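You operate a simulated robot arm through the tools that you are given. There is no shell and no other tool.

Carry out the task below with a simulated two-armed robot. There is one attempt and no reset: what you move stays moved.

Task
Take the lid off the sugar jar and lay it down on the pantry worktop.

Only the result counts: the job must be done as asked and must still hold three seconds after the hand-in. Knocking over, shifting, dropping, spilling or breaking anything else fails it. Lids that push on must go on centred and level and be pressed home; caps that screw on are set level and turned clockwise until they are tight.

Robot
Two 7-joint arms with two-finger parallel grippers on one trunk, on a base that drives. Base frame: it is fixed to the floor where the robot stands at the start and does not move with it; the origin is under the middle of the robot, x ahead of it, y to its left, z up. Readings come in mm, rad, newtons and seconds.
The left shoulder is at the start at [60, 143, 991], the right one opposite. With the tool pointing down near the work surface each hand reaches from about 300 to 720 mm from the robot's upright axis, wherever it stands, measured 20 degrees to its own side. Places, roughly: sugar jar [1500, -3000, 1000]. Payload 1.57 kg a hand.
The TCP of each hand is the grasp point between the finger pads, 30 mm short of the fingertips. In the tool frame z runs along the fingers and y along their closing line. The gripper opens to 110 mm. The fingers are 24 mm wide and 12 mm thick; the gripper's body (48 by 112 mm) begins 78 mm behind the TCP.
Orientation is that of the tool frame in the base frame, as a unit quaternion [x, y, z, w]. With the fingers straight down and closing along the base's y, the tool's x points along the base's -x, its y along +y and its z along -z.

Tools
- The arms move only by the tool step_arm. It takes "left_series", "right_series" or both (then of equal length, played together; a hand with none holds still); each is a list of rows, each an object (a shift or turn left out is 0, a gripper value left out holds the last) with "claw": the opening, from 0 (shut) to 1 (fully open); "linear": the shift along the tool's x, y, z in units of 40 mm (1.0 is 40 mm), a list of three; "rot": the turn, a rotation vector about the tool's x, y, z in units of 6 degrees (1.0 is 6 degrees), a list of three. In form: [{"claw": claw, "linear": [dx, dy, dz], "rot": [rx, ry, rz]}, ...]. A call has 1 to 20 rows; each row shifts and turns the commanded pose from where the row before left it, along the tool's axes as they then stand. A call with a number of a shift or a turn outside -1 to 1 is refused whole. Each row takes 0.2 s and may step no farther than 50 mm and 0.15 rad from the row before; otherwise, or with a gripper value out of range, the whole call is refused. A pose out of reach is approached as far as the arm can. The call stops where the force on the tool passes 40 N (or 10 N more than at its start, if that is more) or the arm is blocked; 0.2 s more then pass. Each finger travels about 45 mm/s and halts on what it meets, pressing with about 34 N; the grip force reading is that of the motor and also rises with nothing between the fingers. The clock runs only during rows and for 0.2 s after the last one: add rows that do not move to give the fingers time. It gives the time, the measured TCP pose, the force on the tool (base axes), the opening and the grip force at its end, in the units of the frame above (readings bear some noise), with the torque about the TCP (base axes, N m) and any sound that the robot's microphone picked up, and new pictures: "show" is both (left out), scene, wrist or none (wrist: the cameras of the hands that moved).
- Cameras (640 x 400 px; columns grow to the right, rows downward): "scene" is now at [53.4, 7.5, 1610.2]; the picture's right is [0.08, -1.00, 0.00], its down [-0.67, -0.06, -0.74] and it looks along [0.74, 0.06, -0.67] (base axes); focal length 248 px, centre (320, 200). "left" rides on the left gripper at [70, -16, -141] in its tool frame; the picture's right is [0.23, 0.97, 0.00], its down [-0.86, 0.20, -0.48] and it looks along [-0.47, 0.11, 0.88] (tool axes); focal length 222 px, centre (320, 200). "right" rides on the right gripper at [70, 16, -141] in its tool frame; the picture's right is [-0.23, 0.97, 0.00], its down [-0.86, -0.20, -0.48] and it looks along [-0.47, -0.11, 0.88] (tool axes); focal length 222 px, centre (320, 200). There is no depth. A picture from a camera that has moved, and an enlarged one, comes with that camera's place and axes in the base frame and with its lens.
- lift_body(by): slides the trunk up (or, below 0, down) by that many mm; the arms and the scene camera ride with it, the base frame stays. It gives what a move gives, with no picture.
- base_move(legs): drives the robot by 1 to 6 legs, each [ahead, left, turn to the left] in mm, mm and rad, along the robot's own axes; the way and the turn of a leg run together, so that a leg with both is an arc; at most 1500 mm and 3.142 rad a leg. The arms and the cameras ride along, it lands a little off, and it stops where it bumps. It gives what a move gives, and a new picture of the scene camera.
- aim_head(pan, tilt): turns the head with the scene camera to pan (to the left, within 1.501 rad either way) and tilt (down, from -0.506 to 1.204), counted from straight ahead of the robot. It gives what a move gives, and a new picture of the scene camera.
- inspect(camera, box): a new picture of the part [left, top, right, bottom] of that camera's present view, enlarged. No time passes.
- hand_in(): hands the job in; it is judged then, once.

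Places have to be worked out from the pictures, the camera data and where the tool is seen. Open the grippers and draw the arms clear of the work before you hand the job in, unless the task says otherwise.

The tools are called after "Request:" as a command line: name --argument value ..., lists and objects as JSON in quotes. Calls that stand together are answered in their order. step_arm: Moves the arms, as the interface text tells. Its arguments: {"type":"object","properties":{"left_series":{"type":"array"},"right_series":{"type":"array"},"show":{"type":"string","enum":["both","scene","wrist","none"]}},"required":[]} The other tools are called the same way: lift_body (by) slides the trunk up or down; base_move (legs) drives the base; aim_head (pan, tilt) turns the head that bears the scene camera; inspect (camera, box) takes an enlarged picture of a part of a camera's view; hand_in () hands the job in.

At the start:

```text
clock: 0.0
left_position: [481.4, 226.3, 1173.9]
left_orientation: [-0.001, 1.0, 0.0, 0.001]
left_wrist_force: [-0.5, -0.5, 0.8]
left_moment: [0.02, 0.02, 0.0]
left_finger_gap: 110.1
left_grip_force: 0.0
right_position: [503.6, -256.0, 1159.3]
right_orientation: [0.0, 1.0, 0.0, 0.0]
right_wrist_force: [-0.5, -0.9, -0.3]
right_moment: [0.0, 0.01, 0.03]
right_finger_gap: 110.0
right_grip_force: 0.0
trunk travel left (down, up): [-590.0, 0.0]
robot x, y, heading: [2.7, -0.1, -0.002]
head pan, tilt: [0.082, 0.735]
```

scene: 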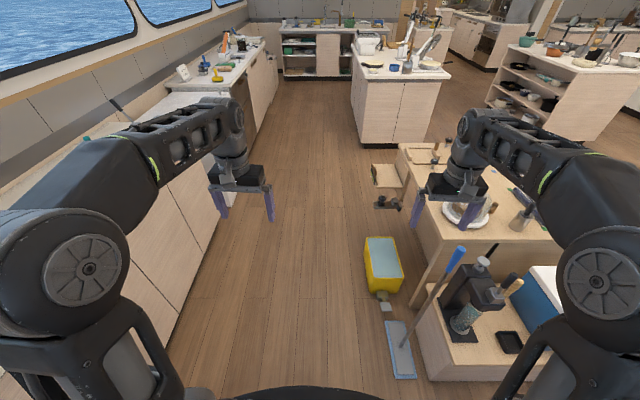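
right: 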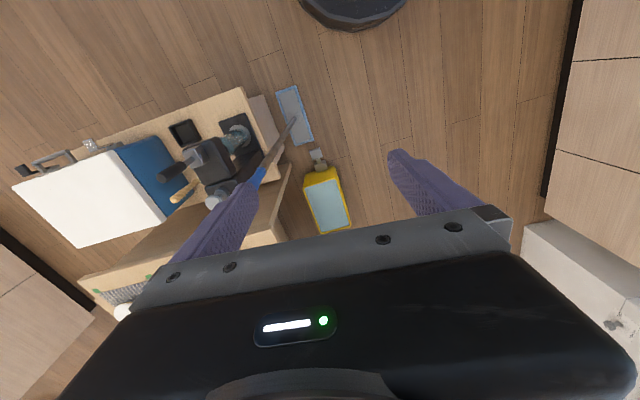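
left: 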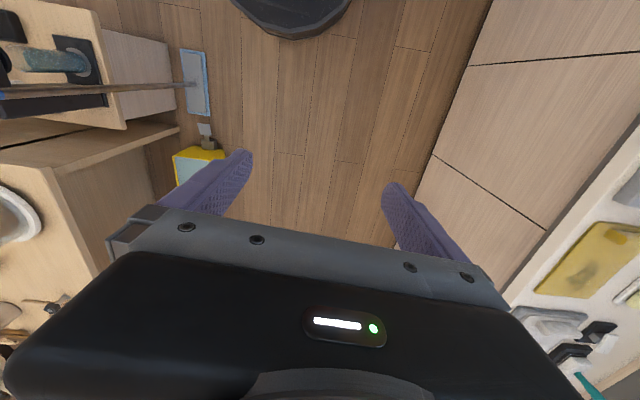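

The picture shows a galley with a walkway ahead; the sugar jar should be far to the right-front at about [1500, -3000, 1000]. I turn the head right to look for a route.

Request:
aim_head --pan -1.1 --tilt 0.3

```text
clock: 1.4
left_position: [481.5, 227.6, 1173.7]
left_orientation: [-0.001, 1.0, 0.0, 0.001]
left_wrist_force: [0.2, 0.0, -0.8]
left_moment: [-0.01, -0.03, -0.02]
left_finger_gap: 109.9
left_grip_force: 0.1
right_position: [502.2, -255.6, 1159.3]
right_orientation: [0.0, 1.0, 0.0, 0.0]
right_wrist_force: [-1.1, 0.0, 0.0]
right_moment: [0.01, -0.01, 0.01]
right_finger_gap: 110.3
right_grip_force: 0.1
trunk travel left (down, up): [-590.0, 0.0]
robot x, y, heading: [-0.6, 4.7, 0.0]
head pan, tilt: [-1.1, 0.3]
camera scene: at [12.6, -82.6, 1649.2], right [-0.89, -0.45, 0.0], down [-0.13, 0.26, -0.96], along [0.43, -0.85, -0.3], focal length 248 px, centre (320, 200)
```

scene: 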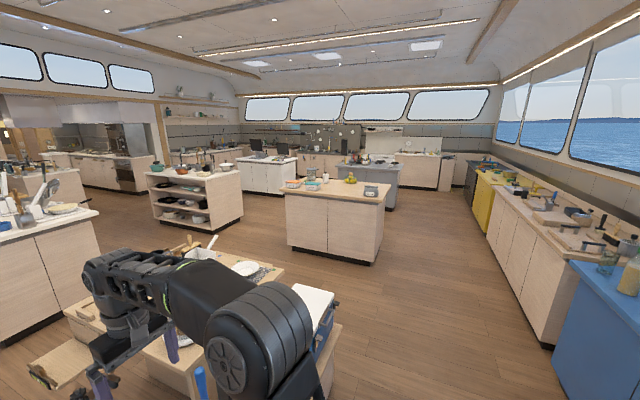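

The jar's given place projects to about column 319, row 176, on the island in the middle. I zoom in there.

Request:
inspect --camera "scene" --box '[270, 150, 410, 270]'

Request:
inspect --camera "scene" --box '[100, 220, 400, 400]'

```text
3.33 times, centred on (340, 210) of scene
camera zoom: at [12.6, -82.6, 1649.2], right [-0.89, -0.45, 0.0], down [-0.13, 0.26, -0.96], along [0.43, -0.85, -0.3], focal length 827 px, centre (253, 167)
```

zoom: 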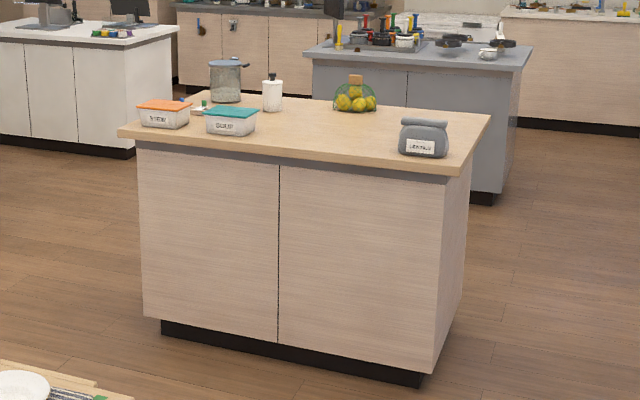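

```text
2.13 times, centred on (250, 310) of scene
camera zoom: at [12.6, -82.6, 1649.2], right [-0.89, -0.45, 0.0], down [-0.13, 0.26, -0.96], along [0.43, -0.85, -0.3], focal length 530 px, centre (469, -35)
```

zoom: 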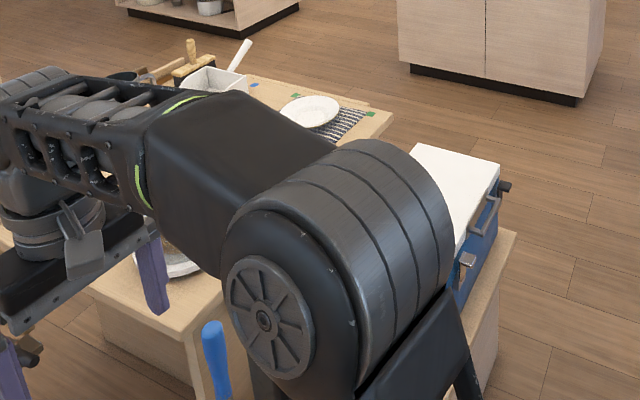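

The island carries containers, a blue-lidded glass jar, a white bottle, a lemon basket and a grey crock. Before driving I look at the floor directly to my right.

Request:
aim_head --pan -1.5 --tilt 0.6

```text
clock: 2.3
left_position: [481.9, 226.6, 1174.6]
left_orientation: [-0.001, 1.0, 0.0, 0.001]
left_wrist_force: [-0.1, 0.1, -0.4]
left_moment: [-0.04, -0.01, -0.02]
left_finger_gap: 110.3
left_grip_force: 0.0
right_position: [502.6, -255.6, 1159.2]
right_orientation: [0.001, 1.0, 0.0, 0.0]
right_wrist_force: [-1.2, -0.2, 0.6]
right_moment: [0.0, -0.01, 0.0]
right_finger_gap: 110.1
right_grip_force: 0.0
trunk travel left (down, up): [-590.0, 0.0]
robot x, y, heading: [-5.1, 0.3, 0.001]
head pan, tilt: [-1.499, 0.6]
camera scene: at [-23.4, -87.6, 1621.8], right [-1.0, -0.07, 0.0], down [-0.04, 0.56, -0.83], along [0.06, -0.82, -0.56], focal length 248 px, centre (320, 200)
```

scene: 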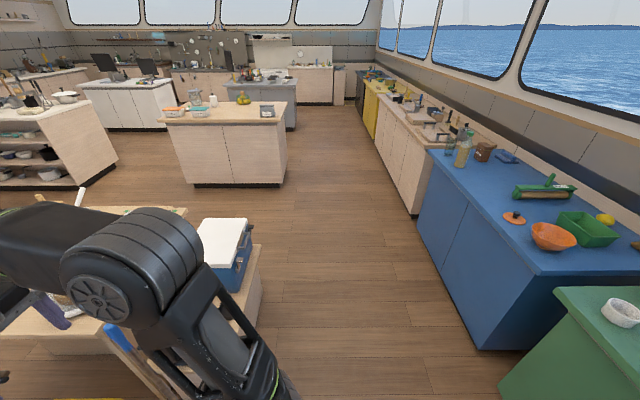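

The floor to my right is an open aisle (x about -880 to 440) leading to the island, whose front is near y = -2650. I back off a little, turn right and drive down the aisle.

Request:
base_move --legs '[[-250, 0, 0], [0, 0, -1.571]]'

```text
clock: 7.9
left_position: [-20.9, -479.6, 1174.0]
left_orientation: [0.704, 0.71, -0.001, 0.0]
left_wrist_force: [-0.2, 0.4, -0.1]
left_moment: [0.04, 0.01, -0.03]
left_finger_gap: 109.9
left_grip_force: 0.0
right_position: [-504.4, -505.7, 1159.6]
right_orientation: [0.703, 0.711, 0.0, 0.0]
right_wrist_force: [0.2, -0.4, 0.4]
right_moment: [0.02, 0.02, 0.0]
right_finger_gap: 109.8
right_grip_force: 0.0
trunk travel left (down, up): [-590.0, 0.0]
robot x, y, heading: [-254.8, -0.2, -1.562]
head pan, tilt: [-1.499, 0.6]
camera scene: at [-341.3, 23.0, 1621.8], right [-0.08, 1.0, 0.0], down [0.56, 0.05, -0.83], along [-0.82, -0.07, -0.57], focal length 248 px, centre (320, 200)
```

scene: 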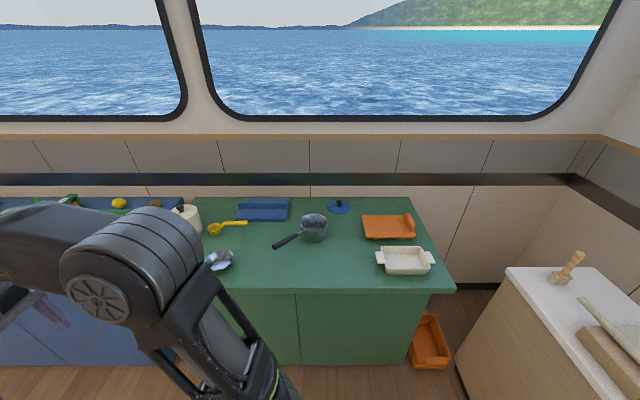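

Now heading is -1.562 at (-255, 0). I turn the head to face forward to check the aisle before driving.

Request:
aim_head --pan 0.35 --tilt 0.45

```text
clock: 9.7
left_position: [-22.5, -481.1, 1173.5]
left_orientation: [0.705, 0.71, 0.0, 0.001]
left_wrist_force: [0.1, 0.5, -0.8]
left_moment: [0.0, -0.01, 0.0]
left_finger_gap: 110.1
left_grip_force: 0.0
right_position: [-504.6, -506.4, 1160.1]
right_orientation: [0.704, 0.71, 0.0, 0.0]
right_wrist_force: [-0.8, 0.9, -0.3]
right_moment: [-0.03, 0.0, -0.01]
right_finger_gap: 110.2
right_grip_force: 0.1
trunk travel left (down, up): [-590.0, 0.0]
robot x, y, heading: [-252.6, -1.2, -1.563]
head pan, tilt: [0.351, 0.45]
camera scene: at [-220.8, -55.9, 1635.3], right [-0.94, -0.35, 0.0], down [-0.15, 0.41, -0.9], along [0.32, -0.84, -0.44], focal length 248 px, centre (320, 200)
```

scene: 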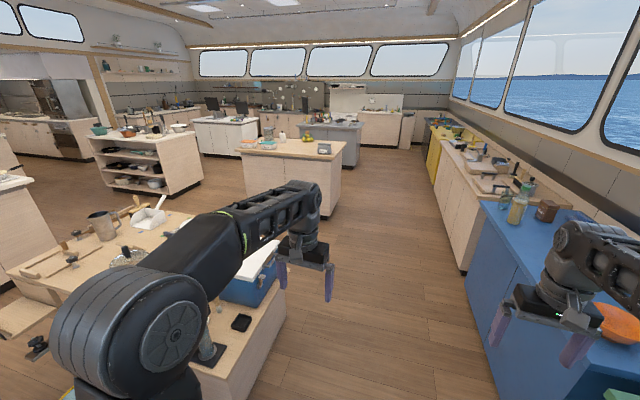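

The aisle is clear. I drive 1500 ahead (with 80 mm left) and then 300 more, to about (-170, -1800).

Request:
base_move --legs '[[1500, 80, 0], [320, 0, 0]]'

Request:
aim_head --pan 1.2 --tilt 0.5

```text
refused: leg 1 is longer than a leg can be; nothing moved
```

```text
clock: 10.9
left_position: [-21.5, -479.7, 1174.8]
left_orientation: [0.704, 0.71, -0.001, 0.001]
left_wrist_force: [-0.2, 0.6, -0.4]
left_moment: [0.01, -0.03, -0.01]
left_finger_gap: 110.3
left_grip_force: 0.1
right_position: [-504.5, -505.2, 1159.9]
right_orientation: [0.704, 0.71, 0.0, 0.0]
right_wrist_force: [0.0, -0.4, -0.7]
right_moment: [0.0, 0.04, 0.02]
right_finger_gap: 109.8
right_grip_force: 0.0
trunk travel left (down, up): [-590.0, 0.0]
robot x, y, heading: [-249.8, -0.2, -1.562]
head pan, tilt: [1.201, 0.499]
camera scene: at [-168.0, -2.1, 1630.9], right [-0.35, -0.94, 0.0], down [-0.45, 0.17, -0.88], along [0.82, -0.31, -0.48], focal length 248 px, centre (320, 200)
```

scene: 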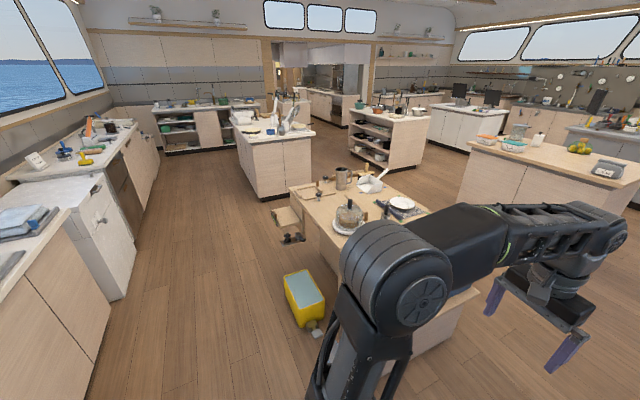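

The drive was refused because the leg was slightly over-long; I split it into shorter legs.

Request:
base_move --legs '[[1200, 60, 0], [640, 0, 0]]'

```text
clock: 20.2
left_position: [58.9, -2322.9, 1173.7]
left_orientation: [0.702, 0.712, 0.0, 0.001]
left_wrist_force: [0.0, -0.8, -0.6]
left_moment: [0.0, 0.03, -0.01]
left_finger_gap: 110.1
left_grip_force: 0.0
right_position: [-422.5, -2351.2, 1159.7]
right_orientation: [0.701, 0.713, 0.0, 0.0]
right_wrist_force: [0.3, 0.3, 0.4]
right_moment: [0.01, -0.02, 0.0]
right_finger_gap: 110.1
right_grip_force: 0.1
trunk travel left (down, up): [-590.0, 0.0]
robot x, y, heading: [-177.2, -1843.0, -1.557]
head pan, tilt: [1.201, 0.499]
camera scene: at [-90.6, -1845.8, 1630.9], right [-0.35, -0.94, 0.0], down [-0.45, 0.17, -0.88], along [0.82, -0.3, -0.48], focal length 248 px, centre (320, 200)
```

scene: 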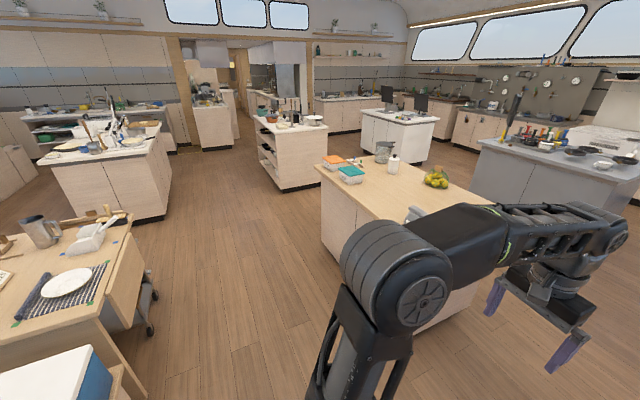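

I can now see the island top from its front-left; I zoom in on the items to identify the sugar jar.

Request:
inspect --camera "scene" --box '[310, 130, 470, 230]'

```text
4.00 times, centred on (390, 180) of scene
camera zoom: at [-90.6, -1845.8, 1630.9], right [-0.35, -0.94, 0.0], down [-0.45, 0.17, -0.88], along [0.82, -0.3, -0.48], focal length 993 px, centre (40, 280)
```

zoom: 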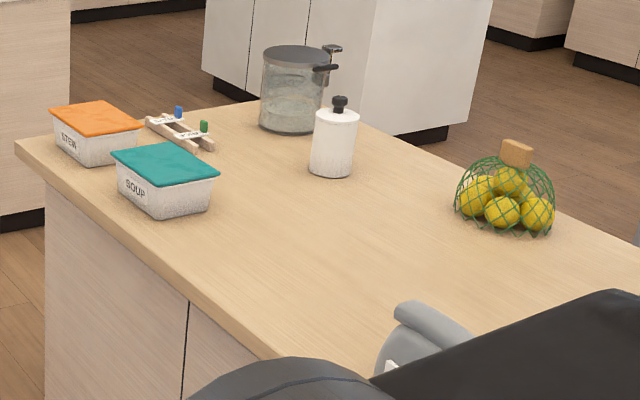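

The candidates are the white canister with a black knob (about [1430, -3024]) and the clamped glass jar (about [1670, -3100]). I strafe left along the front of the island to get a closer look.

Request:
base_move --legs '[[0, 1450, -0.014]]'

Request:
aim_head --pan 0.0 --tilt 0.55

```text
clock: 27.5
left_position: [1538.8, -2292.9, 1173.2]
left_orientation: [0.699, 0.715, 0.0, 0.001]
left_wrist_force: [0.3, 0.8, -1.0]
left_moment: [0.0, -0.02, -0.02]
left_finger_gap: 109.7
left_grip_force: 0.0
right_position: [1055.3, -2324.8, 1160.4]
right_orientation: [0.699, 0.715, 0.0, 0.0]
right_wrist_force: [0.7, -0.2, -0.1]
right_moment: [0.01, 0.0, -0.01]
right_finger_gap: 109.8
right_grip_force: 0.0
trunk travel left (down, up): [-590.0, 0.0]
robot x, y, heading: [1301.7, -1816.3, -1.544]
head pan, tilt: [1.201, 0.499]
camera scene: at [1385.8, -1816.7, 1630.9], right [-0.34, -0.94, 0.0], down [-0.45, 0.16, -0.88], along [0.83, -0.3, -0.48], focal length 248 px, centre (320, 200)
```

scene: 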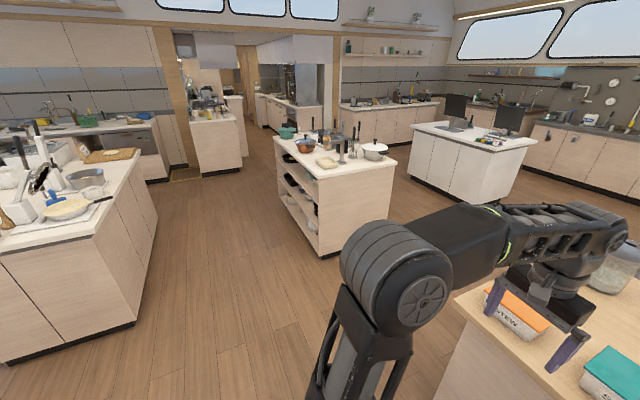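

```text
clock: 28.9
left_position: [1537.7, -2293.1, 1174.3]
left_orientation: [0.699, 0.715, -0.002, 0.001]
left_wrist_force: [0.0, -0.4, 0.4]
left_moment: [0.01, 0.02, -0.02]
left_finger_gap: 110.1
left_grip_force: 0.0
right_position: [1054.8, -2324.3, 1159.7]
right_orientation: [0.7, 0.715, 0.0, 0.0]
right_wrist_force: [0.0, 0.1, -0.3]
right_moment: [-0.01, 0.0, 0.04]
right_finger_gap: 110.0
right_grip_force: 0.1
trunk travel left (down, up): [-590.0, 0.0]
robot x, y, heading: [1302.0, -1816.8, -1.55]
head pan, tilt: [0.0, 0.55]
camera scene: at [1301.9, -1875.5, 1626.3], right [-1.0, -0.02, 0.0], down [-0.01, 0.52, -0.85], along [0.02, -0.85, -0.52], focal length 248 px, centre (320, 200)
```

scene: 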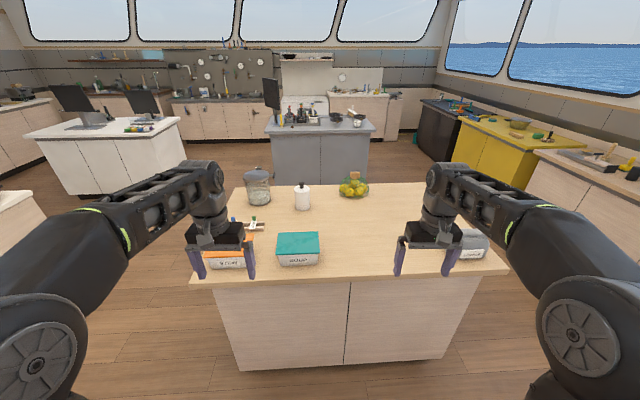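

Request:
inspect --camera "scene" --box '[200, 155, 400, 280]'

Request:
inspect --camera "scene" --box '[230, 160, 326, 220]'

Request:
inspect --camera "scene" --box '[420, 200, 516, 280]'

```text
3.20 times, centred on (300, 218) of scene
camera zoom: at [1301.9, -1875.5, 1626.3], right [-1.0, -0.02, 0.0], down [-0.01, 0.52, -0.85], along [0.02, -0.85, -0.52], focal length 794 px, centre (384, 144)
```

zoom: 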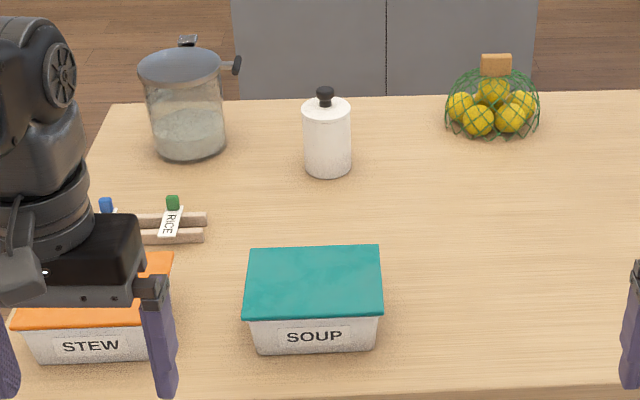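

```text
6.67 times, centred on (278, 190) of scene
camera zoom: at [1301.9, -1875.5, 1626.3], right [-1.0, -0.02, 0.0], down [-0.01, 0.52, -0.85], along [0.02, -0.85, -0.52], focal length 1655 px, centre (600, 267)
```

zoom: 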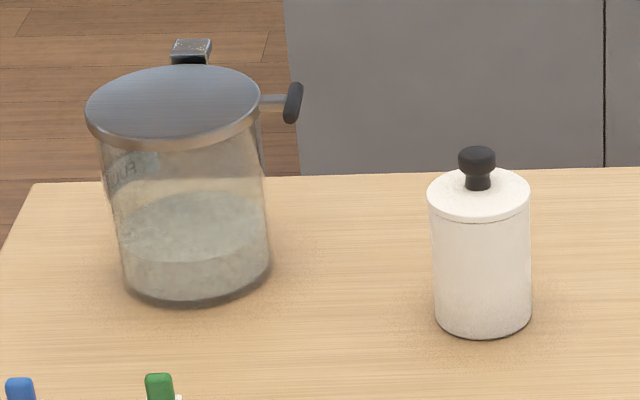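

```text
5.00 times, centred on (468, 240) of scene
camera zoom: at [1301.9, -1875.5, 1626.3], right [-1.0, -0.02, 0.0], down [-0.01, 0.52, -0.85], along [0.02, -0.85, -0.52], focal length 1241 px, centre (-420, 0)
```

zoom: 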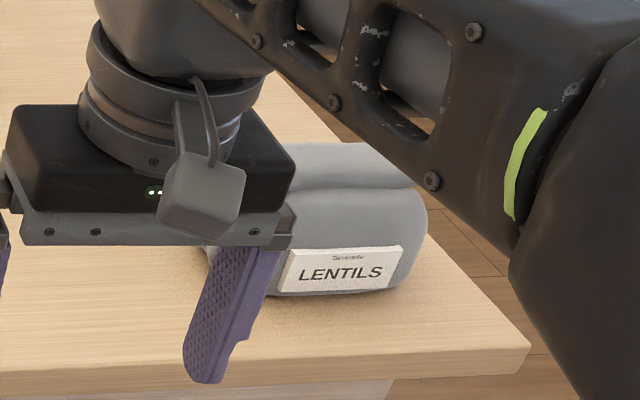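

The glass jar seems to have a label on its far side seen through the glass ("...AR"). I zoom in further on it.

Request:
inspect --camera "scene" --box '[240, 164, 276, 188]'

Request:
inspect --camera "scene" --box '[284, 176, 320, 216]'

```text
16.00 times, centred on (258, 176) of scene
camera zoom: at [1301.9, -1875.5, 1626.3], right [-1.0, -0.02, 0.0], down [-0.01, 0.52, -0.85], along [0.02, -0.85, -0.52], focal length 3972 px, centre (1312, 584)
```

zoom: 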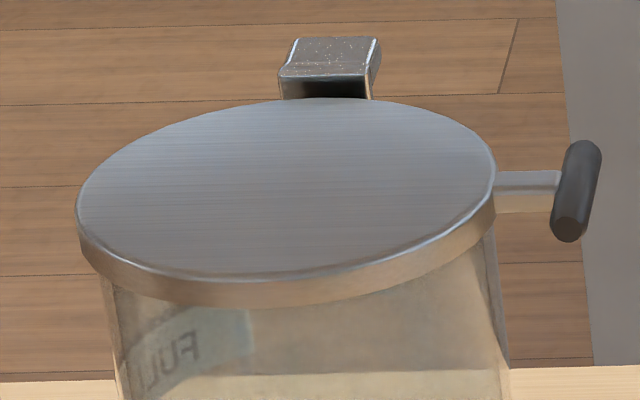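

```text
10.00 times, centred on (302, 196) of scene
camera zoom: at [1301.9, -1875.5, 1626.3], right [-1.0, -0.02, 0.0], down [-0.01, 0.52, -0.85], along [0.02, -0.85, -0.52], focal length 2482 px, centre (500, 240)
```

zoom: 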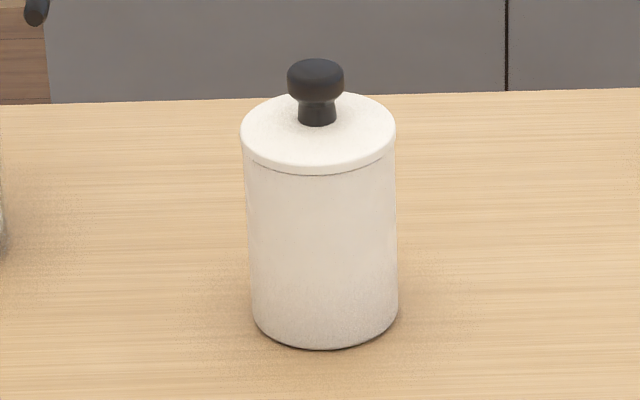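

The knob top of the white canister triangulates to [1421, -3016, 1033] and the glass jar's lid to [1676, -3095, 1030], worktop at z about 885, island back edge near y = -3260. The glass jar's label faces away and both are nearer the back edge, so I drive round the left end, stopping to look.

Request:
base_move --legs '[[0, 1150, 0], [1480, 0, 0]]'

Request:
aim_head --pan -1.3 --tilt 0.6

```text
clock: 41.8
left_position: [2676.2, -3789.4, 1173.6]
left_orientation: [0.705, 0.709, 0.0, 0.001]
left_wrist_force: [-0.3, -0.6, 0.3]
left_moment: [0.01, 0.02, -0.02]
left_finger_gap: 110.1
left_grip_force: 0.0
right_position: [2193.9, -3815.0, 1159.7]
right_orientation: [0.705, 0.71, 0.0, 0.0]
right_wrist_force: [-0.1, 0.3, 0.2]
right_moment: [0.01, 0.01, -0.01]
right_finger_gap: 110.0
right_grip_force: 0.0
trunk travel left (down, up): [-590.0, 0.0]
robot x, y, heading: [2445.5, -3311.3, -1.562]
head pan, tilt: [0.0, 0.55]
camera scene: at [2446.4, -3368.9, 1626.3], right [-1.0, -0.01, 0.0], down [0.0, 0.52, -0.85], along [0.01, -0.85, -0.52], focal length 248 px, centre (320, 200)
```

scene: 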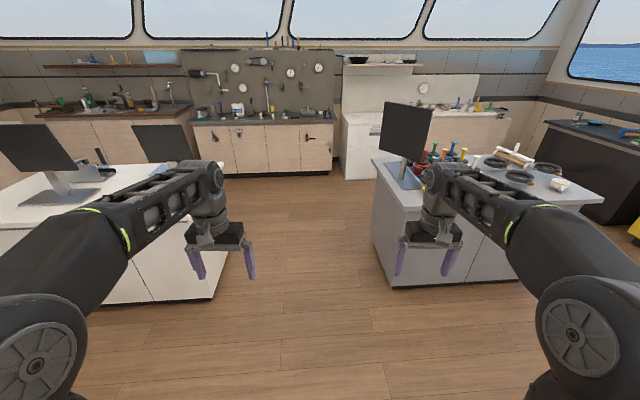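

```text
clock: 43.2
left_position: [2674.3, -3789.0, 1173.2]
left_orientation: [0.705, 0.709, -0.001, 0.001]
left_wrist_force: [0.2, 0.0, -0.4]
left_moment: [0.0, 0.01, 0.01]
left_finger_gap: 110.0
left_grip_force: 0.0
right_position: [2193.5, -3814.8, 1160.0]
right_orientation: [0.704, 0.71, 0.0, 0.0]
right_wrist_force: [-0.8, 0.3, -0.2]
right_moment: [-0.02, -0.02, 0.02]
right_finger_gap: 109.9
right_grip_force: 0.0
trunk travel left (down, up): [-590.0, 0.0]
robot x, y, heading: [2445.7, -3310.4, -1.567]
head pan, tilt: [-1.3, 0.6]
camera scene: at [2360.7, -3303.1, 1621.8], right [-0.28, 0.96, 0.0], down [0.54, 0.16, -0.83], along [-0.79, -0.23, -0.56], focal length 248 px, centre (320, 200)
```

scene: 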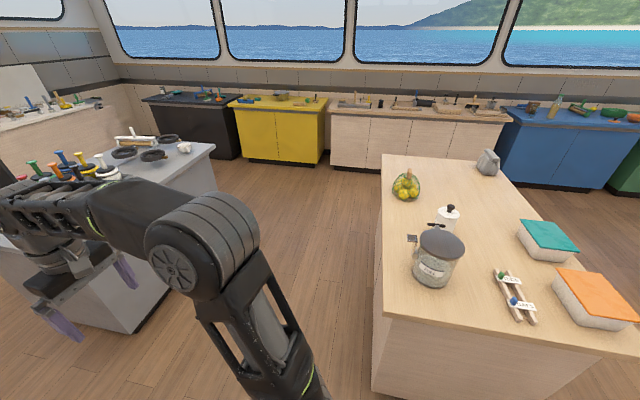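

Request:
inspect --camera "scene" --box '[390, 195, 480, 300]'

Request:
inspect --camera "scene" --box '[405, 250, 465, 295]'

```text
3.81 times, centred on (435, 248) of scene
camera zoom: at [2360.7, -3303.1, 1621.8], right [-0.28, 0.96, 0.0], down [0.54, 0.16, -0.83], along [-0.79, -0.23, -0.56], focal length 946 px, centre (-118, 19)
```

zoom: 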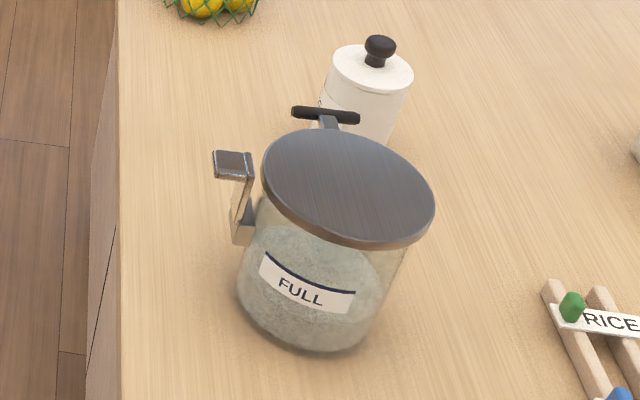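

```text
8.89 times, centred on (435, 272) of scene
camera zoom: at [2360.7, -3303.1, 1621.8], right [-0.28, 0.96, 0.0], down [0.54, 0.16, -0.83], along [-0.79, -0.23, -0.56], focal length 2206 px, centre (-702, -444)
```

zoom: 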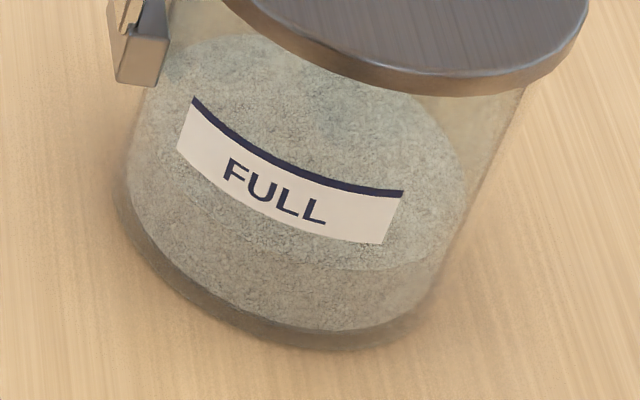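

The glass jar carries a "FULL" fill mark and a clamp; the white canister has a plain knobbed lid. I go round to the back of the island, turning to face it, for a look at the rear of both.

Request:
base_move --legs '[[650, 0, 0], [0, 0, -3.14]]'

Request:
aim_head --pan 0.7 --tilt 0.5

```text
clock: 54.2
left_position: [2223.3, -3483.8, 1173.8]
left_orientation: [0.709, -0.705, -0.001, 0.0]
left_wrist_force: [0.7, -0.2, 0.3]
left_moment: [0.03, 0.02, 0.0]
left_finger_gap: 110.0
left_grip_force: 0.0
right_position: [2706.3, -3459.2, 1160.4]
right_orientation: [0.709, -0.705, 0.0, 0.0]
right_wrist_force: [-0.7, 0.4, 1.0]
right_moment: [-0.02, 0.0, -0.04]
right_finger_gap: 110.0
right_grip_force: 0.0
trunk travel left (down, up): [-590.0, 0.0]
robot x, y, heading: [2451.6, -3964.8, 1.58]
head pan, tilt: [-1.3, 0.6]
camera scene: at [2538.2, -3968.8, 1621.8], right [0.27, -0.96, 0.0], down [-0.54, -0.16, -0.83], along [0.79, 0.23, -0.56], focal length 248 px, centre (320, 200)
```

scene: 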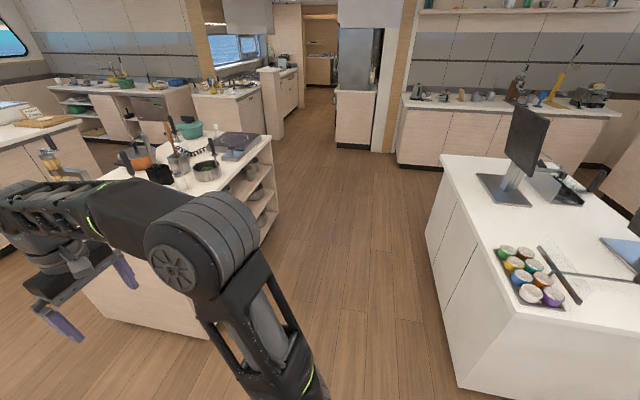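

```text
clock: 56.1
left_position: [2223.6, -3482.6, 1174.1]
left_orientation: [0.71, -0.704, 0.0, -0.001]
left_wrist_force: [0.7, 0.2, 0.3]
left_moment: [0.0, -0.01, 0.04]
left_finger_gap: 109.9
left_grip_force: 0.0
right_position: [2705.8, -3459.0, 1159.4]
right_orientation: [0.709, -0.705, -0.001, -0.001]
right_wrist_force: [0.6, 0.2, -0.1]
right_moment: [0.01, 0.01, -0.02]
right_finger_gap: 110.1
right_grip_force: 0.0
trunk travel left (down, up): [-590.0, 0.0]
robot x, y, heading: [2451.6, -3964.4, 1.58]
head pan, tilt: [0.7, 0.499]
camera scene: at [2394.1, -3923.9, 1630.9], right [0.76, 0.65, 0.0], down [0.31, -0.36, -0.88], along [-0.57, 0.67, -0.48], focal length 248 px, centre (320, 200)
```

scene: 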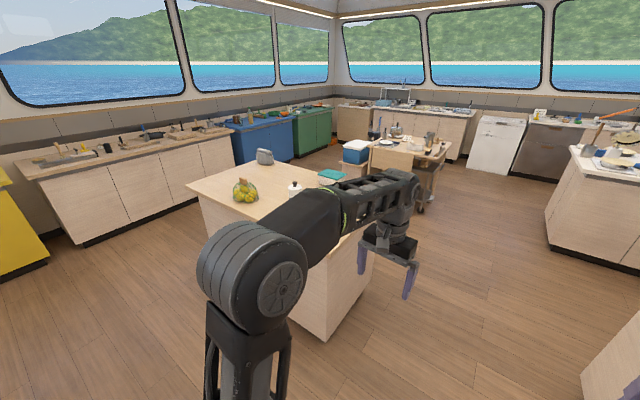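

The aisle behind the island is clear. I strafe left about 950 mm to stand behind both vessels and look.

Request:
base_move --legs '[[0, 930, 0.0]]'

Request:
aim_head --pan 0.0 --tilt 0.65

```text
clock: 60.9
left_position: [1313.8, -3489.4, 1173.2]
left_orientation: [0.709, -0.705, -0.001, -0.001]
left_wrist_force: [0.7, -0.6, -0.2]
left_moment: [-0.02, 0.0, 0.0]
left_finger_gap: 109.9
left_grip_force: 0.1
right_position: [1797.2, -3464.4, 1160.0]
right_orientation: [0.709, -0.705, 0.0, 0.0]
right_wrist_force: [-1.0, -0.1, -0.4]
right_moment: [0.02, -0.01, 0.02]
right_finger_gap: 110.1
right_grip_force: 0.1
trunk travel left (down, up): [-590.0, 0.0]
robot x, y, heading: [1543.0, -3968.1, 1.578]
head pan, tilt: [0.7, 0.499]
camera scene: at [1484.5, -3929.5, 1630.9], right [0.76, 0.65, 0.0], down [0.31, -0.36, -0.88], along [-0.57, 0.67, -0.48], focal length 248 px, centre (320, 200)
```

scene: 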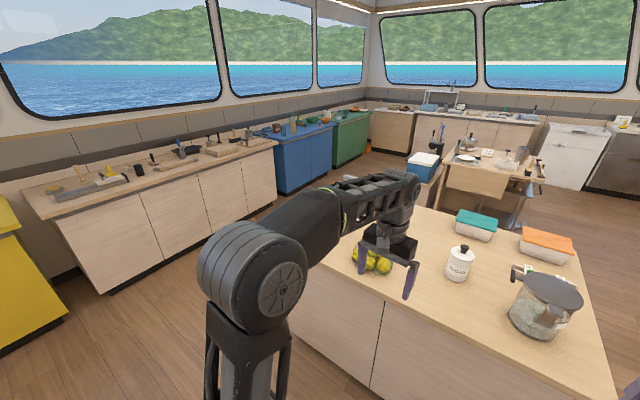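

```text
clock: 62.0
left_position: [1315.4, -3488.7, 1173.9]
left_orientation: [0.709, -0.705, -0.001, -0.001]
left_wrist_force: [0.2, 0.5, 0.2]
left_moment: [-0.02, -0.01, 0.01]
left_finger_gap: 110.0
left_grip_force: 0.1
right_position: [1796.8, -3465.9, 1160.4]
right_orientation: [0.709, -0.705, 0.0, 0.001]
right_wrist_force: [0.1, -0.7, -1.0]
right_moment: [0.01, -0.05, 0.0]
right_finger_gap: 109.8
right_grip_force: 0.1
trunk travel left (down, up): [-590.0, 0.0]
robot x, y, heading: [1544.1, -3967.8, 1.575]
head pan, tilt: [0.0, 0.649]
camera scene: at [1543.5, -3912.0, 1617.5], right [1.0, 0.01, 0.0], down [0.0, -0.6, -0.8], along [0.0, 0.8, -0.6], focal length 248 px, centre (320, 200)
```

scene: 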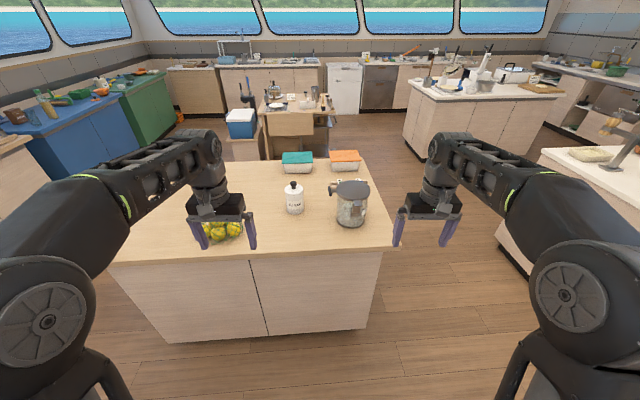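

The white canister shows a label on this side; I zoom in to read it.

Request:
inspect --camera "scene" --box '[280, 175, 312, 220]'

Request:
inspect --camera "scene" --box '[200, 145, 400, 270]'

```text
8.89 times, centred on (296, 198) of scene
camera zoom: at [1543.5, -3912.0, 1617.5], right [1.0, 0.01, 0.0], down [0.0, -0.6, -0.8], along [0.0, 0.8, -0.6], focal length 2206 px, centre (533, 222)
```

zoom: 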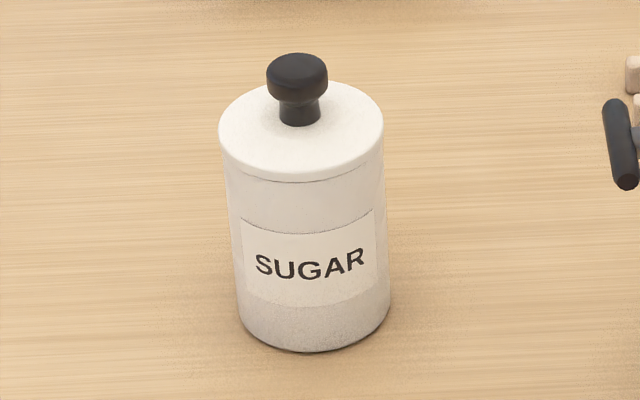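

```text
3.20 times, centred on (300, 208) of scene
camera zoom: at [1543.5, -3912.0, 1617.5], right [1.0, 0.01, 0.0], down [0.0, -0.6, -0.8], along [0.0, 0.8, -0.6], focal length 794 px, centre (384, 176)
```

zoom: 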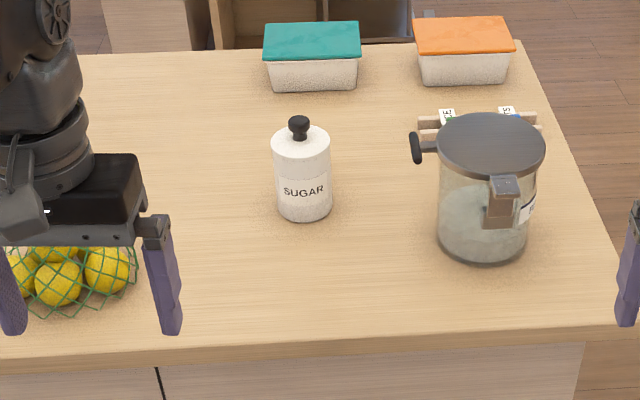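

The white canister is labelled SUGAR, standing at about [1421, -3016] with knob top at z about 1033. I drive 310 mm closer to the island, keeping the hands at their height above everything.

Request:
base_move --legs '[[310, 30, 0]]'

Request:
aim_head --pan 0.1 --tilt 0.9

```text
clock: 64.1
left_position: [1284.8, -3174.1, 1173.7]
left_orientation: [0.707, -0.707, 0.0, 0.001]
left_wrist_force: [-0.1, 0.7, -0.5]
left_moment: [-0.03, 0.04, -0.03]
left_finger_gap: 110.0
left_grip_force: 0.1
right_position: [1768.1, -3151.9, 1158.8]
right_orientation: [0.708, -0.706, 0.0, 0.0]
right_wrist_force: [-0.1, 0.0, -0.7]
right_moment: [0.0, 0.0, 0.01]
right_finger_gap: 109.8
right_grip_force: 0.0
trunk travel left (down, up): [-590.0, 0.0]
robot x, y, heading: [1509.8, -3659.0, 1.572]
head pan, tilt: [0.0, 0.649]
camera scene: at [1512.7, -3597.7, 1617.4], right [1.0, 0.0, 0.0], down [0.0, -0.61, -0.8], along [0.0, 0.8, -0.61], focal length 248 px, centre (320, 200)
```

scene: 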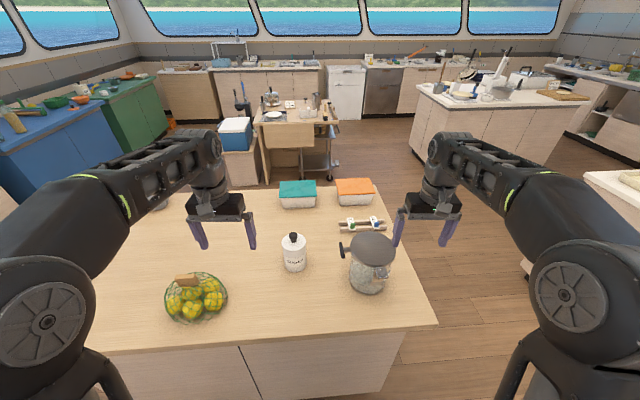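

```text
clock: 64.9
left_position: [1286.1, -3174.4, 1174.1]
left_orientation: [0.708, -0.706, 0.0, 0.0]
left_wrist_force: [-0.4, 0.1, 0.3]
left_moment: [-0.01, -0.04, 0.0]
left_finger_gap: 110.0
left_grip_force: 0.1
right_position: [1769.0, -3152.4, 1159.8]
right_orientation: [0.707, -0.707, -0.001, 0.001]
right_wrist_force: [0.2, -0.3, 0.3]
right_moment: [-0.03, 0.03, -0.02]
right_finger_gap: 110.0
right_grip_force: 0.0
trunk travel left (down, up): [-590.0, 0.0]
robot x, y, heading: [1512.7, -3659.4, 1.578]
head pan, tilt: [0.099, 0.901]
camera scene: at [1505.4, -3610.6, 1597.1], right [0.99, 0.1, 0.0], down [0.08, -0.78, -0.62], along [-0.06, 0.62, -0.78], focal length 248 px, centre (320, 200)
```

scene: 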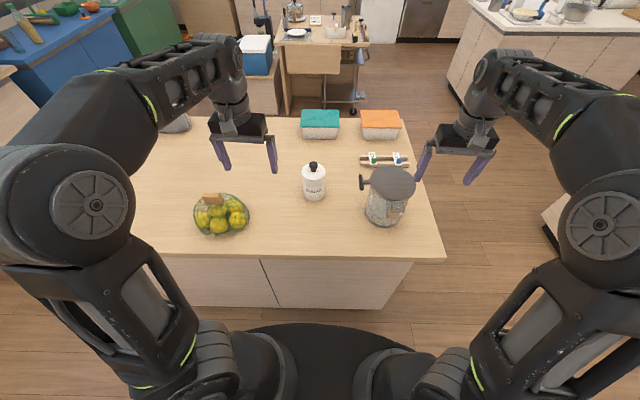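

Now I zoom in on the jar and its knob to refine its place.

Request:
inspect --camera "scene" --box '[290, 150, 340, 210]'

Request:
inspect --camera "left" --box '[0, 0, 640, 400]'

```text
6.67 times, centred on (315, 180) of scene
camera zoom: at [1505.4, -3610.6, 1597.1], right [0.99, 0.1, 0.0], down [0.08, -0.78, -0.62], along [-0.06, 0.62, -0.78], focal length 1655 px, centre (353, 333)
```

zoom: 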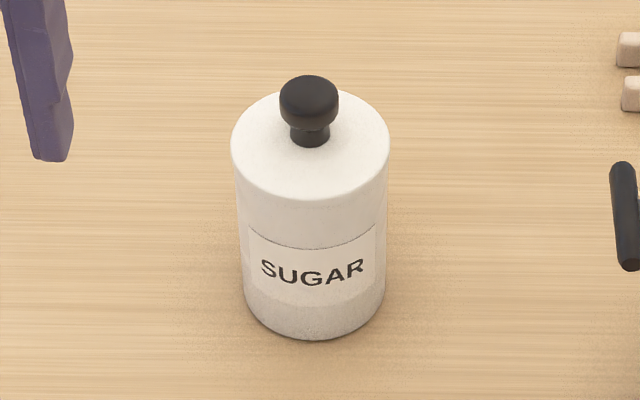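

```text
1.00 times, centred on (320, 200) of left (not enlarged: the box is as wide or as high as the picture)
camera zoom: at [1302.1, -3243.9, 1315.9], right [-0.97, -0.23, 0.0], down [-0.2, 0.85, 0.48], along [-0.11, 0.47, -0.88], focal length 222 px, centre (320, 200)
```

zoom: 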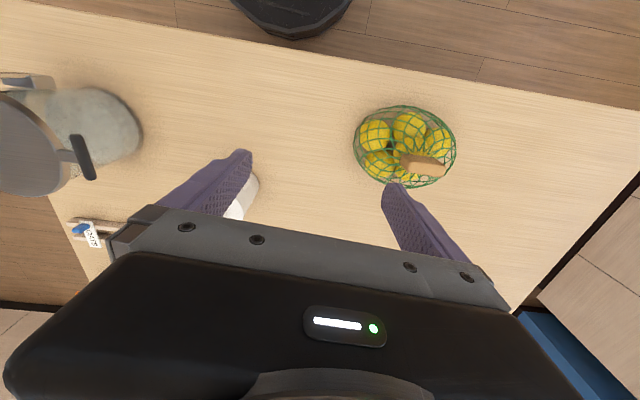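

The knob centre computes to about [1420.5, -3017] with its top near z = 1030, knob about 29 mm across, lid about 81 mm, worktop near 883. I move the left hand level over the knob and narrow the claw to about 66 mm.

Request:
step_arm --left_series '[{"claw": 0.6, "linear": [-0.654, -0.565, 0]}, {"linear": [-0.654, -0.565, 0]}, {"linear": [-0.654, -0.565, 0]}, {"linear": [-0.654, -0.565, 0]}, {"linear": [-0.654, -0.565, 0]}, {"linear": [-0.654, -0.565, 0]}, {"linear": [0, 0, 0]}, {"linear": [0, 0, 0]}]'

```text
clock: 66.7
left_position: [1299.2, -3158.7, 1173.7]
left_orientation: [0.708, -0.707, 0.0, 0.0]
left_wrist_force: [0.5, 0.4, 0.6]
left_moment: [-0.04, 0.0, -0.02]
left_finger_gap: 66.1
left_grip_force: 0.1
left hand out of reach, approached as far as the arm can: row 1, 2, 3, 4, 5, 6
right_position: [1768.1, -3153.4, 1159.4]
right_orientation: [0.707, -0.707, 0.0, 0.001]
right_wrist_force: [-0.3, -0.5, 0.3]
right_moment: [-0.01, 0.03, 0.01]
right_finger_gap: 110.3
right_grip_force: 0.1
trunk travel left (down, up): [-590.0, 0.0]
robot x, y, heading: [1512.3, -3654.8, 1.57]
head pan, tilt: [0.099, 0.901]
camera scene: at [1505.3, -3610.6, 1597.0], right [0.99, 0.1, 0.0], down [0.08, -0.78, -0.62], along [-0.06, 0.62, -0.78], focal length 248 px, centre (320, 200)
camera left: at [1316.8, -3227.1, 1315.6], right [-0.97, -0.23, 0.0], down [-0.2, 0.85, 0.48], along [-0.11, 0.47, -0.88], focal length 222 px, centre (320, 200)
```

scene: 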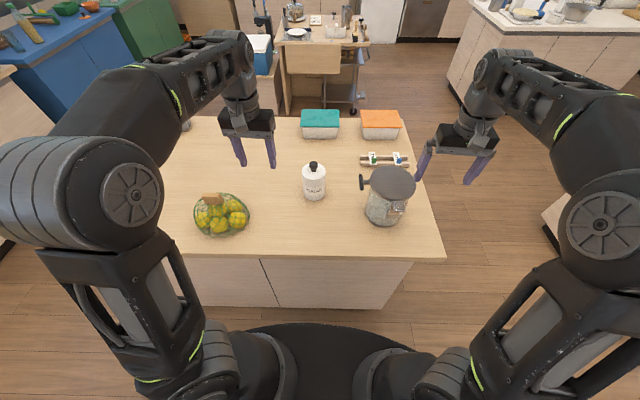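
left: 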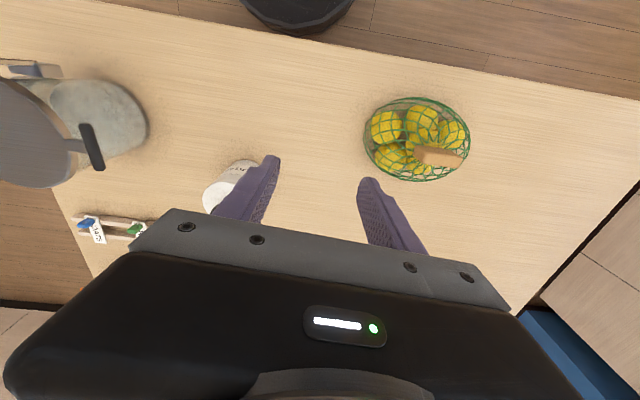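

The left arm is out of reach at this height: it stopped at [1299, -3159]. I need to come closer, so I look down at the gap between the base and the island.

Request:
aim_head --pan 0.0 --tilt 1.2

```text
clock: 67.5
left_position: [1299.7, -3157.3, 1172.7]
left_orientation: [0.708, -0.706, 0.0, -0.001]
left_wrist_force: [-0.8, -1.0, -0.4]
left_moment: [0.02, -0.01, 0.0]
left_finger_gap: 66.1
left_grip_force: 0.1
right_position: [1768.1, -3153.1, 1160.6]
right_orientation: [0.708, -0.706, 0.0, 0.0]
right_wrist_force: [0.0, -0.8, 0.7]
right_moment: [0.01, -0.01, -0.01]
right_finger_gap: 110.0
right_grip_force: 0.1
trunk travel left (down, up): [-590.0, 0.0]
robot x, y, heading: [1511.2, -3653.5, 1.574]
head pan, tilt: [0.0, 1.201]
camera scene: at [1512.9, -3629.7, 1577.2], right [1.0, 0.0, 0.0], down [0.0, -0.93, -0.36], along [0.0, 0.36, -0.93], focal length 248 px, centre (320, 200)
```

scene: 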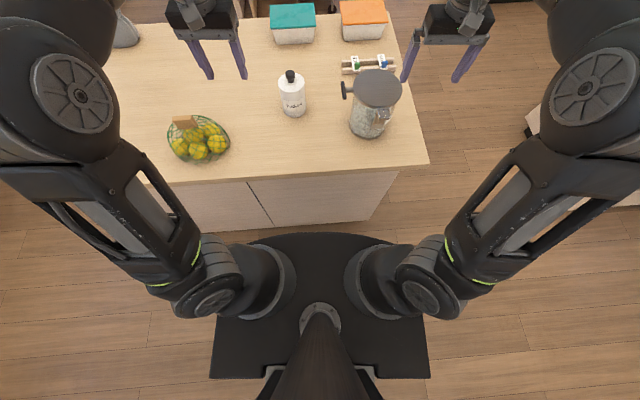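

I see a black plate below the shoulders and need to know whether it is the base or part of the trunk. I zoom in on it.

Request:
inspect --camera "scene" --box '[190, 170, 450, 400]'

```text
1.74 times, centred on (320, 285) of scene
camera zoom: at [1512.9, -3629.7, 1577.2], right [1.0, 0.0, 0.0], down [0.0, -0.93, -0.36], along [0.0, 0.36, -0.93], focal length 432 px, centre (320, 52)
```

zoom: 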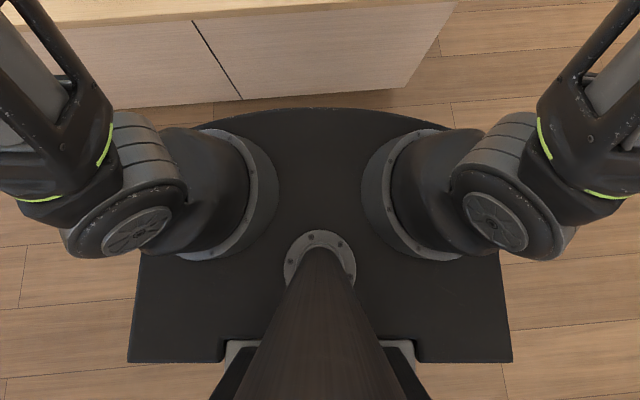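

The plate is the torso top (arms bolt onto it); from the wrist picture the base front is about 300 mm ahead of the axis, leaving roughly 130 mm to the cabinet doors. I move 65 mm closer and 45 mm right so the jar is straight ahead of the left shoulder.

Request:
base_move --legs '[[65, -45, 0]]'

Request:
aim_head --pan 0.15 --tilt 0.9

```text
clock: 68.5
left_position: [1344.7, -3093.7, 1172.7]
left_orientation: [0.708, -0.707, -0.001, 0.001]
left_wrist_force: [-0.3, -0.4, -0.9]
left_moment: [-0.04, 0.01, 0.01]
left_finger_gap: 66.2
left_grip_force: 0.1
right_position: [1813.7, -3088.5, 1158.8]
right_orientation: [0.707, -0.707, -0.001, 0.001]
right_wrist_force: [0.3, 0.1, 0.3]
right_moment: [-0.04, 0.04, 0.0]
right_finger_gap: 110.1
right_grip_force: 0.0
trunk travel left (down, up): [-590.0, 0.0]
robot x, y, heading: [1557.4, -3594.6, 1.569]
head pan, tilt: [0.0, 1.201]
camera scene: at [1558.0, -3564.9, 1577.1], right [1.0, 0.0, 0.0], down [0.0, -0.93, -0.36], along [0.0, 0.36, -0.93], focal length 248 px, centre (320, 200)
```

scene: 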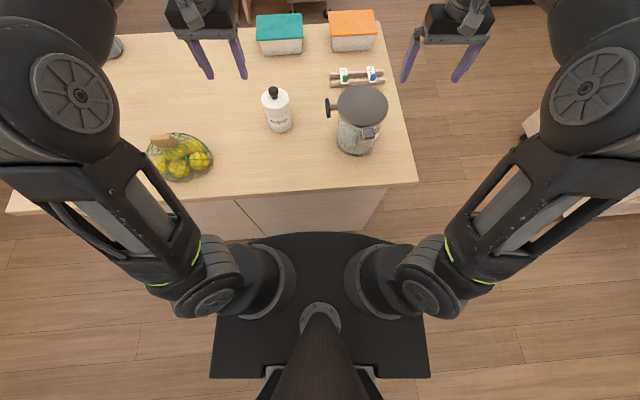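

```text
clock: 69.3
left_position: [1345.1, -3095.2, 1173.0]
left_orientation: [-0.707, 0.707, 0.001, 0.001]
left_wrist_force: [0.0, -0.4, 0.9]
left_moment: [-0.02, 0.02, -0.01]
left_finger_gap: 65.9
left_grip_force: 0.0
right_position: [1812.4, -3089.7, 1160.7]
right_orientation: [0.708, -0.707, 0.0, 0.0]
right_wrist_force: [-0.5, 0.0, 0.2]
right_moment: [-0.02, 0.01, -0.02]
right_finger_gap: 109.9
right_grip_force: 0.0
trunk travel left (down, up): [-590.0, 0.0]
robot x, y, heading: [1552.3, -3589.1, 1.569]
head pan, tilt: [0.15, 0.901]
camera scene: at [1545.7, -3547.8, 1596.9], right [0.99, 0.15, 0.0], down [0.12, -0.78, -0.62], along [-0.09, 0.61, -0.78], focal length 248 px, centre (320, 200)
```

scene: 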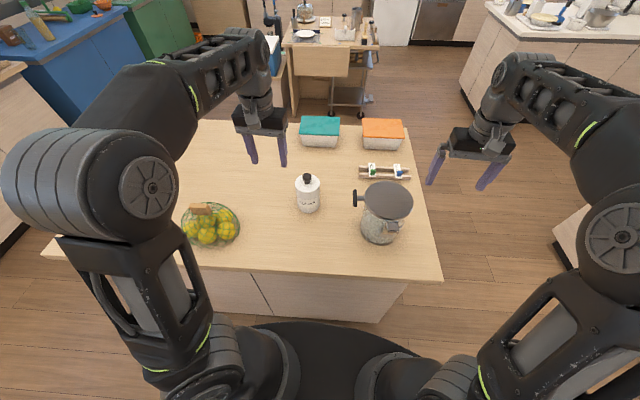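

First I lower the left hand straight by 72 mm (fingertips to about z = 1071, still above everything there) to check how the command follows.

Request:
step_arm --left_series '[{"claw": 0.6, "linear": [0, 0, 0.6]}, {"linear": [0, 0, 0.6]}, {"linear": [0, 0, 0.6]}]' --show "none"

```text
clock: 70.1
left_position: [1344.5, -3093.6, 1100.7]
left_orientation: [-0.707, 0.707, 0.001, 0.001]
left_wrist_force: [-0.3, 0.1, 0.2]
left_moment: [0.0, -0.02, -0.01]
left_finger_gap: 66.3
left_grip_force: 0.1
right_position: [1811.0, -3089.4, 1158.9]
right_orientation: [-0.707, 0.708, 0.0, 0.0]
right_wrist_force: [0.0, 0.1, -0.2]
right_moment: [-0.01, 0.04, 0.03]
right_finger_gap: 110.0
right_grip_force: 0.0
trunk travel left (down, up): [-590.0, 0.0]
robot x, y, heading: [1558.3, -3593.6, 1.574]
head pan, tilt: [0.15, 0.901]
```

The command follows the measured pose. Now I move level by (+76, +77) to stand over the knob at z about 1100.

Request:
step_arm --left_series '[{"claw": 0.6, "linear": [-0.48, -0.475, 0]}, {"linear": [-0.48, -0.475, 0]}, {"linear": [-0.48, -0.475, 0]}, {"linear": [-0.48, -0.475, 0]}]'

```text
clock: 71.1
left_position: [1420.4, -3016.2, 1102.9]
left_orientation: [-0.707, 0.708, 0.0, 0.0]
left_wrist_force: [0.2, 0.3, 0.1]
left_moment: [-0.03, 0.02, 0.03]
left_finger_gap: 66.0
left_grip_force: 0.1
right_position: [1813.1, -3089.4, 1159.7]
right_orientation: [-0.707, 0.707, 0.0, -0.001]
right_wrist_force: [-0.7, 0.0, -0.5]
right_moment: [0.01, -0.03, -0.01]
right_finger_gap: 110.1
right_grip_force: 0.0
trunk travel left (down, up): [-590.0, 0.0]
robot x, y, heading: [1556.5, -3590.8, 1.568]
head pan, tilt: [0.15, 0.901]
camera scene: at [1546.1, -3547.1, 1597.0], right [0.99, 0.15, 0.0], down [0.12, -0.78, -0.62], along [-0.09, 0.61, -0.78], focal length 248 px, centre (320, 200)
camera left: at [1436.9, -3085.5, 1245.3], right [-0.97, -0.23, 0.0], down [-0.2, 0.85, 0.48], along [-0.11, 0.47, -0.88], focal length 222 px, centre (320, 200)
```

scene: 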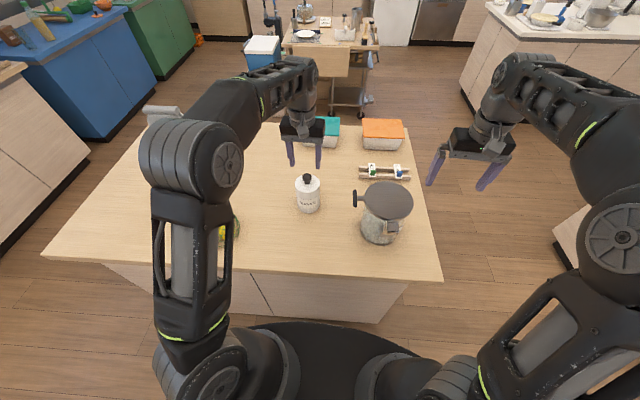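
left: 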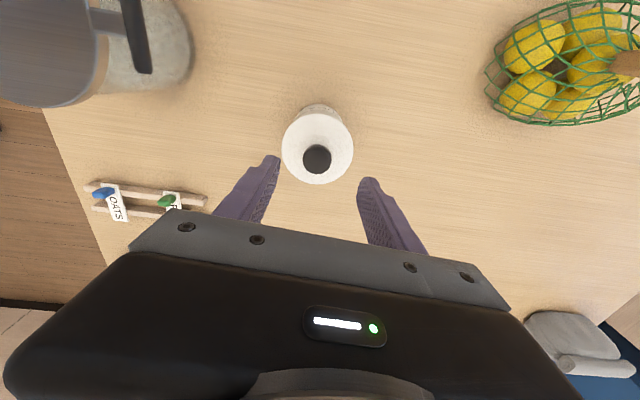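

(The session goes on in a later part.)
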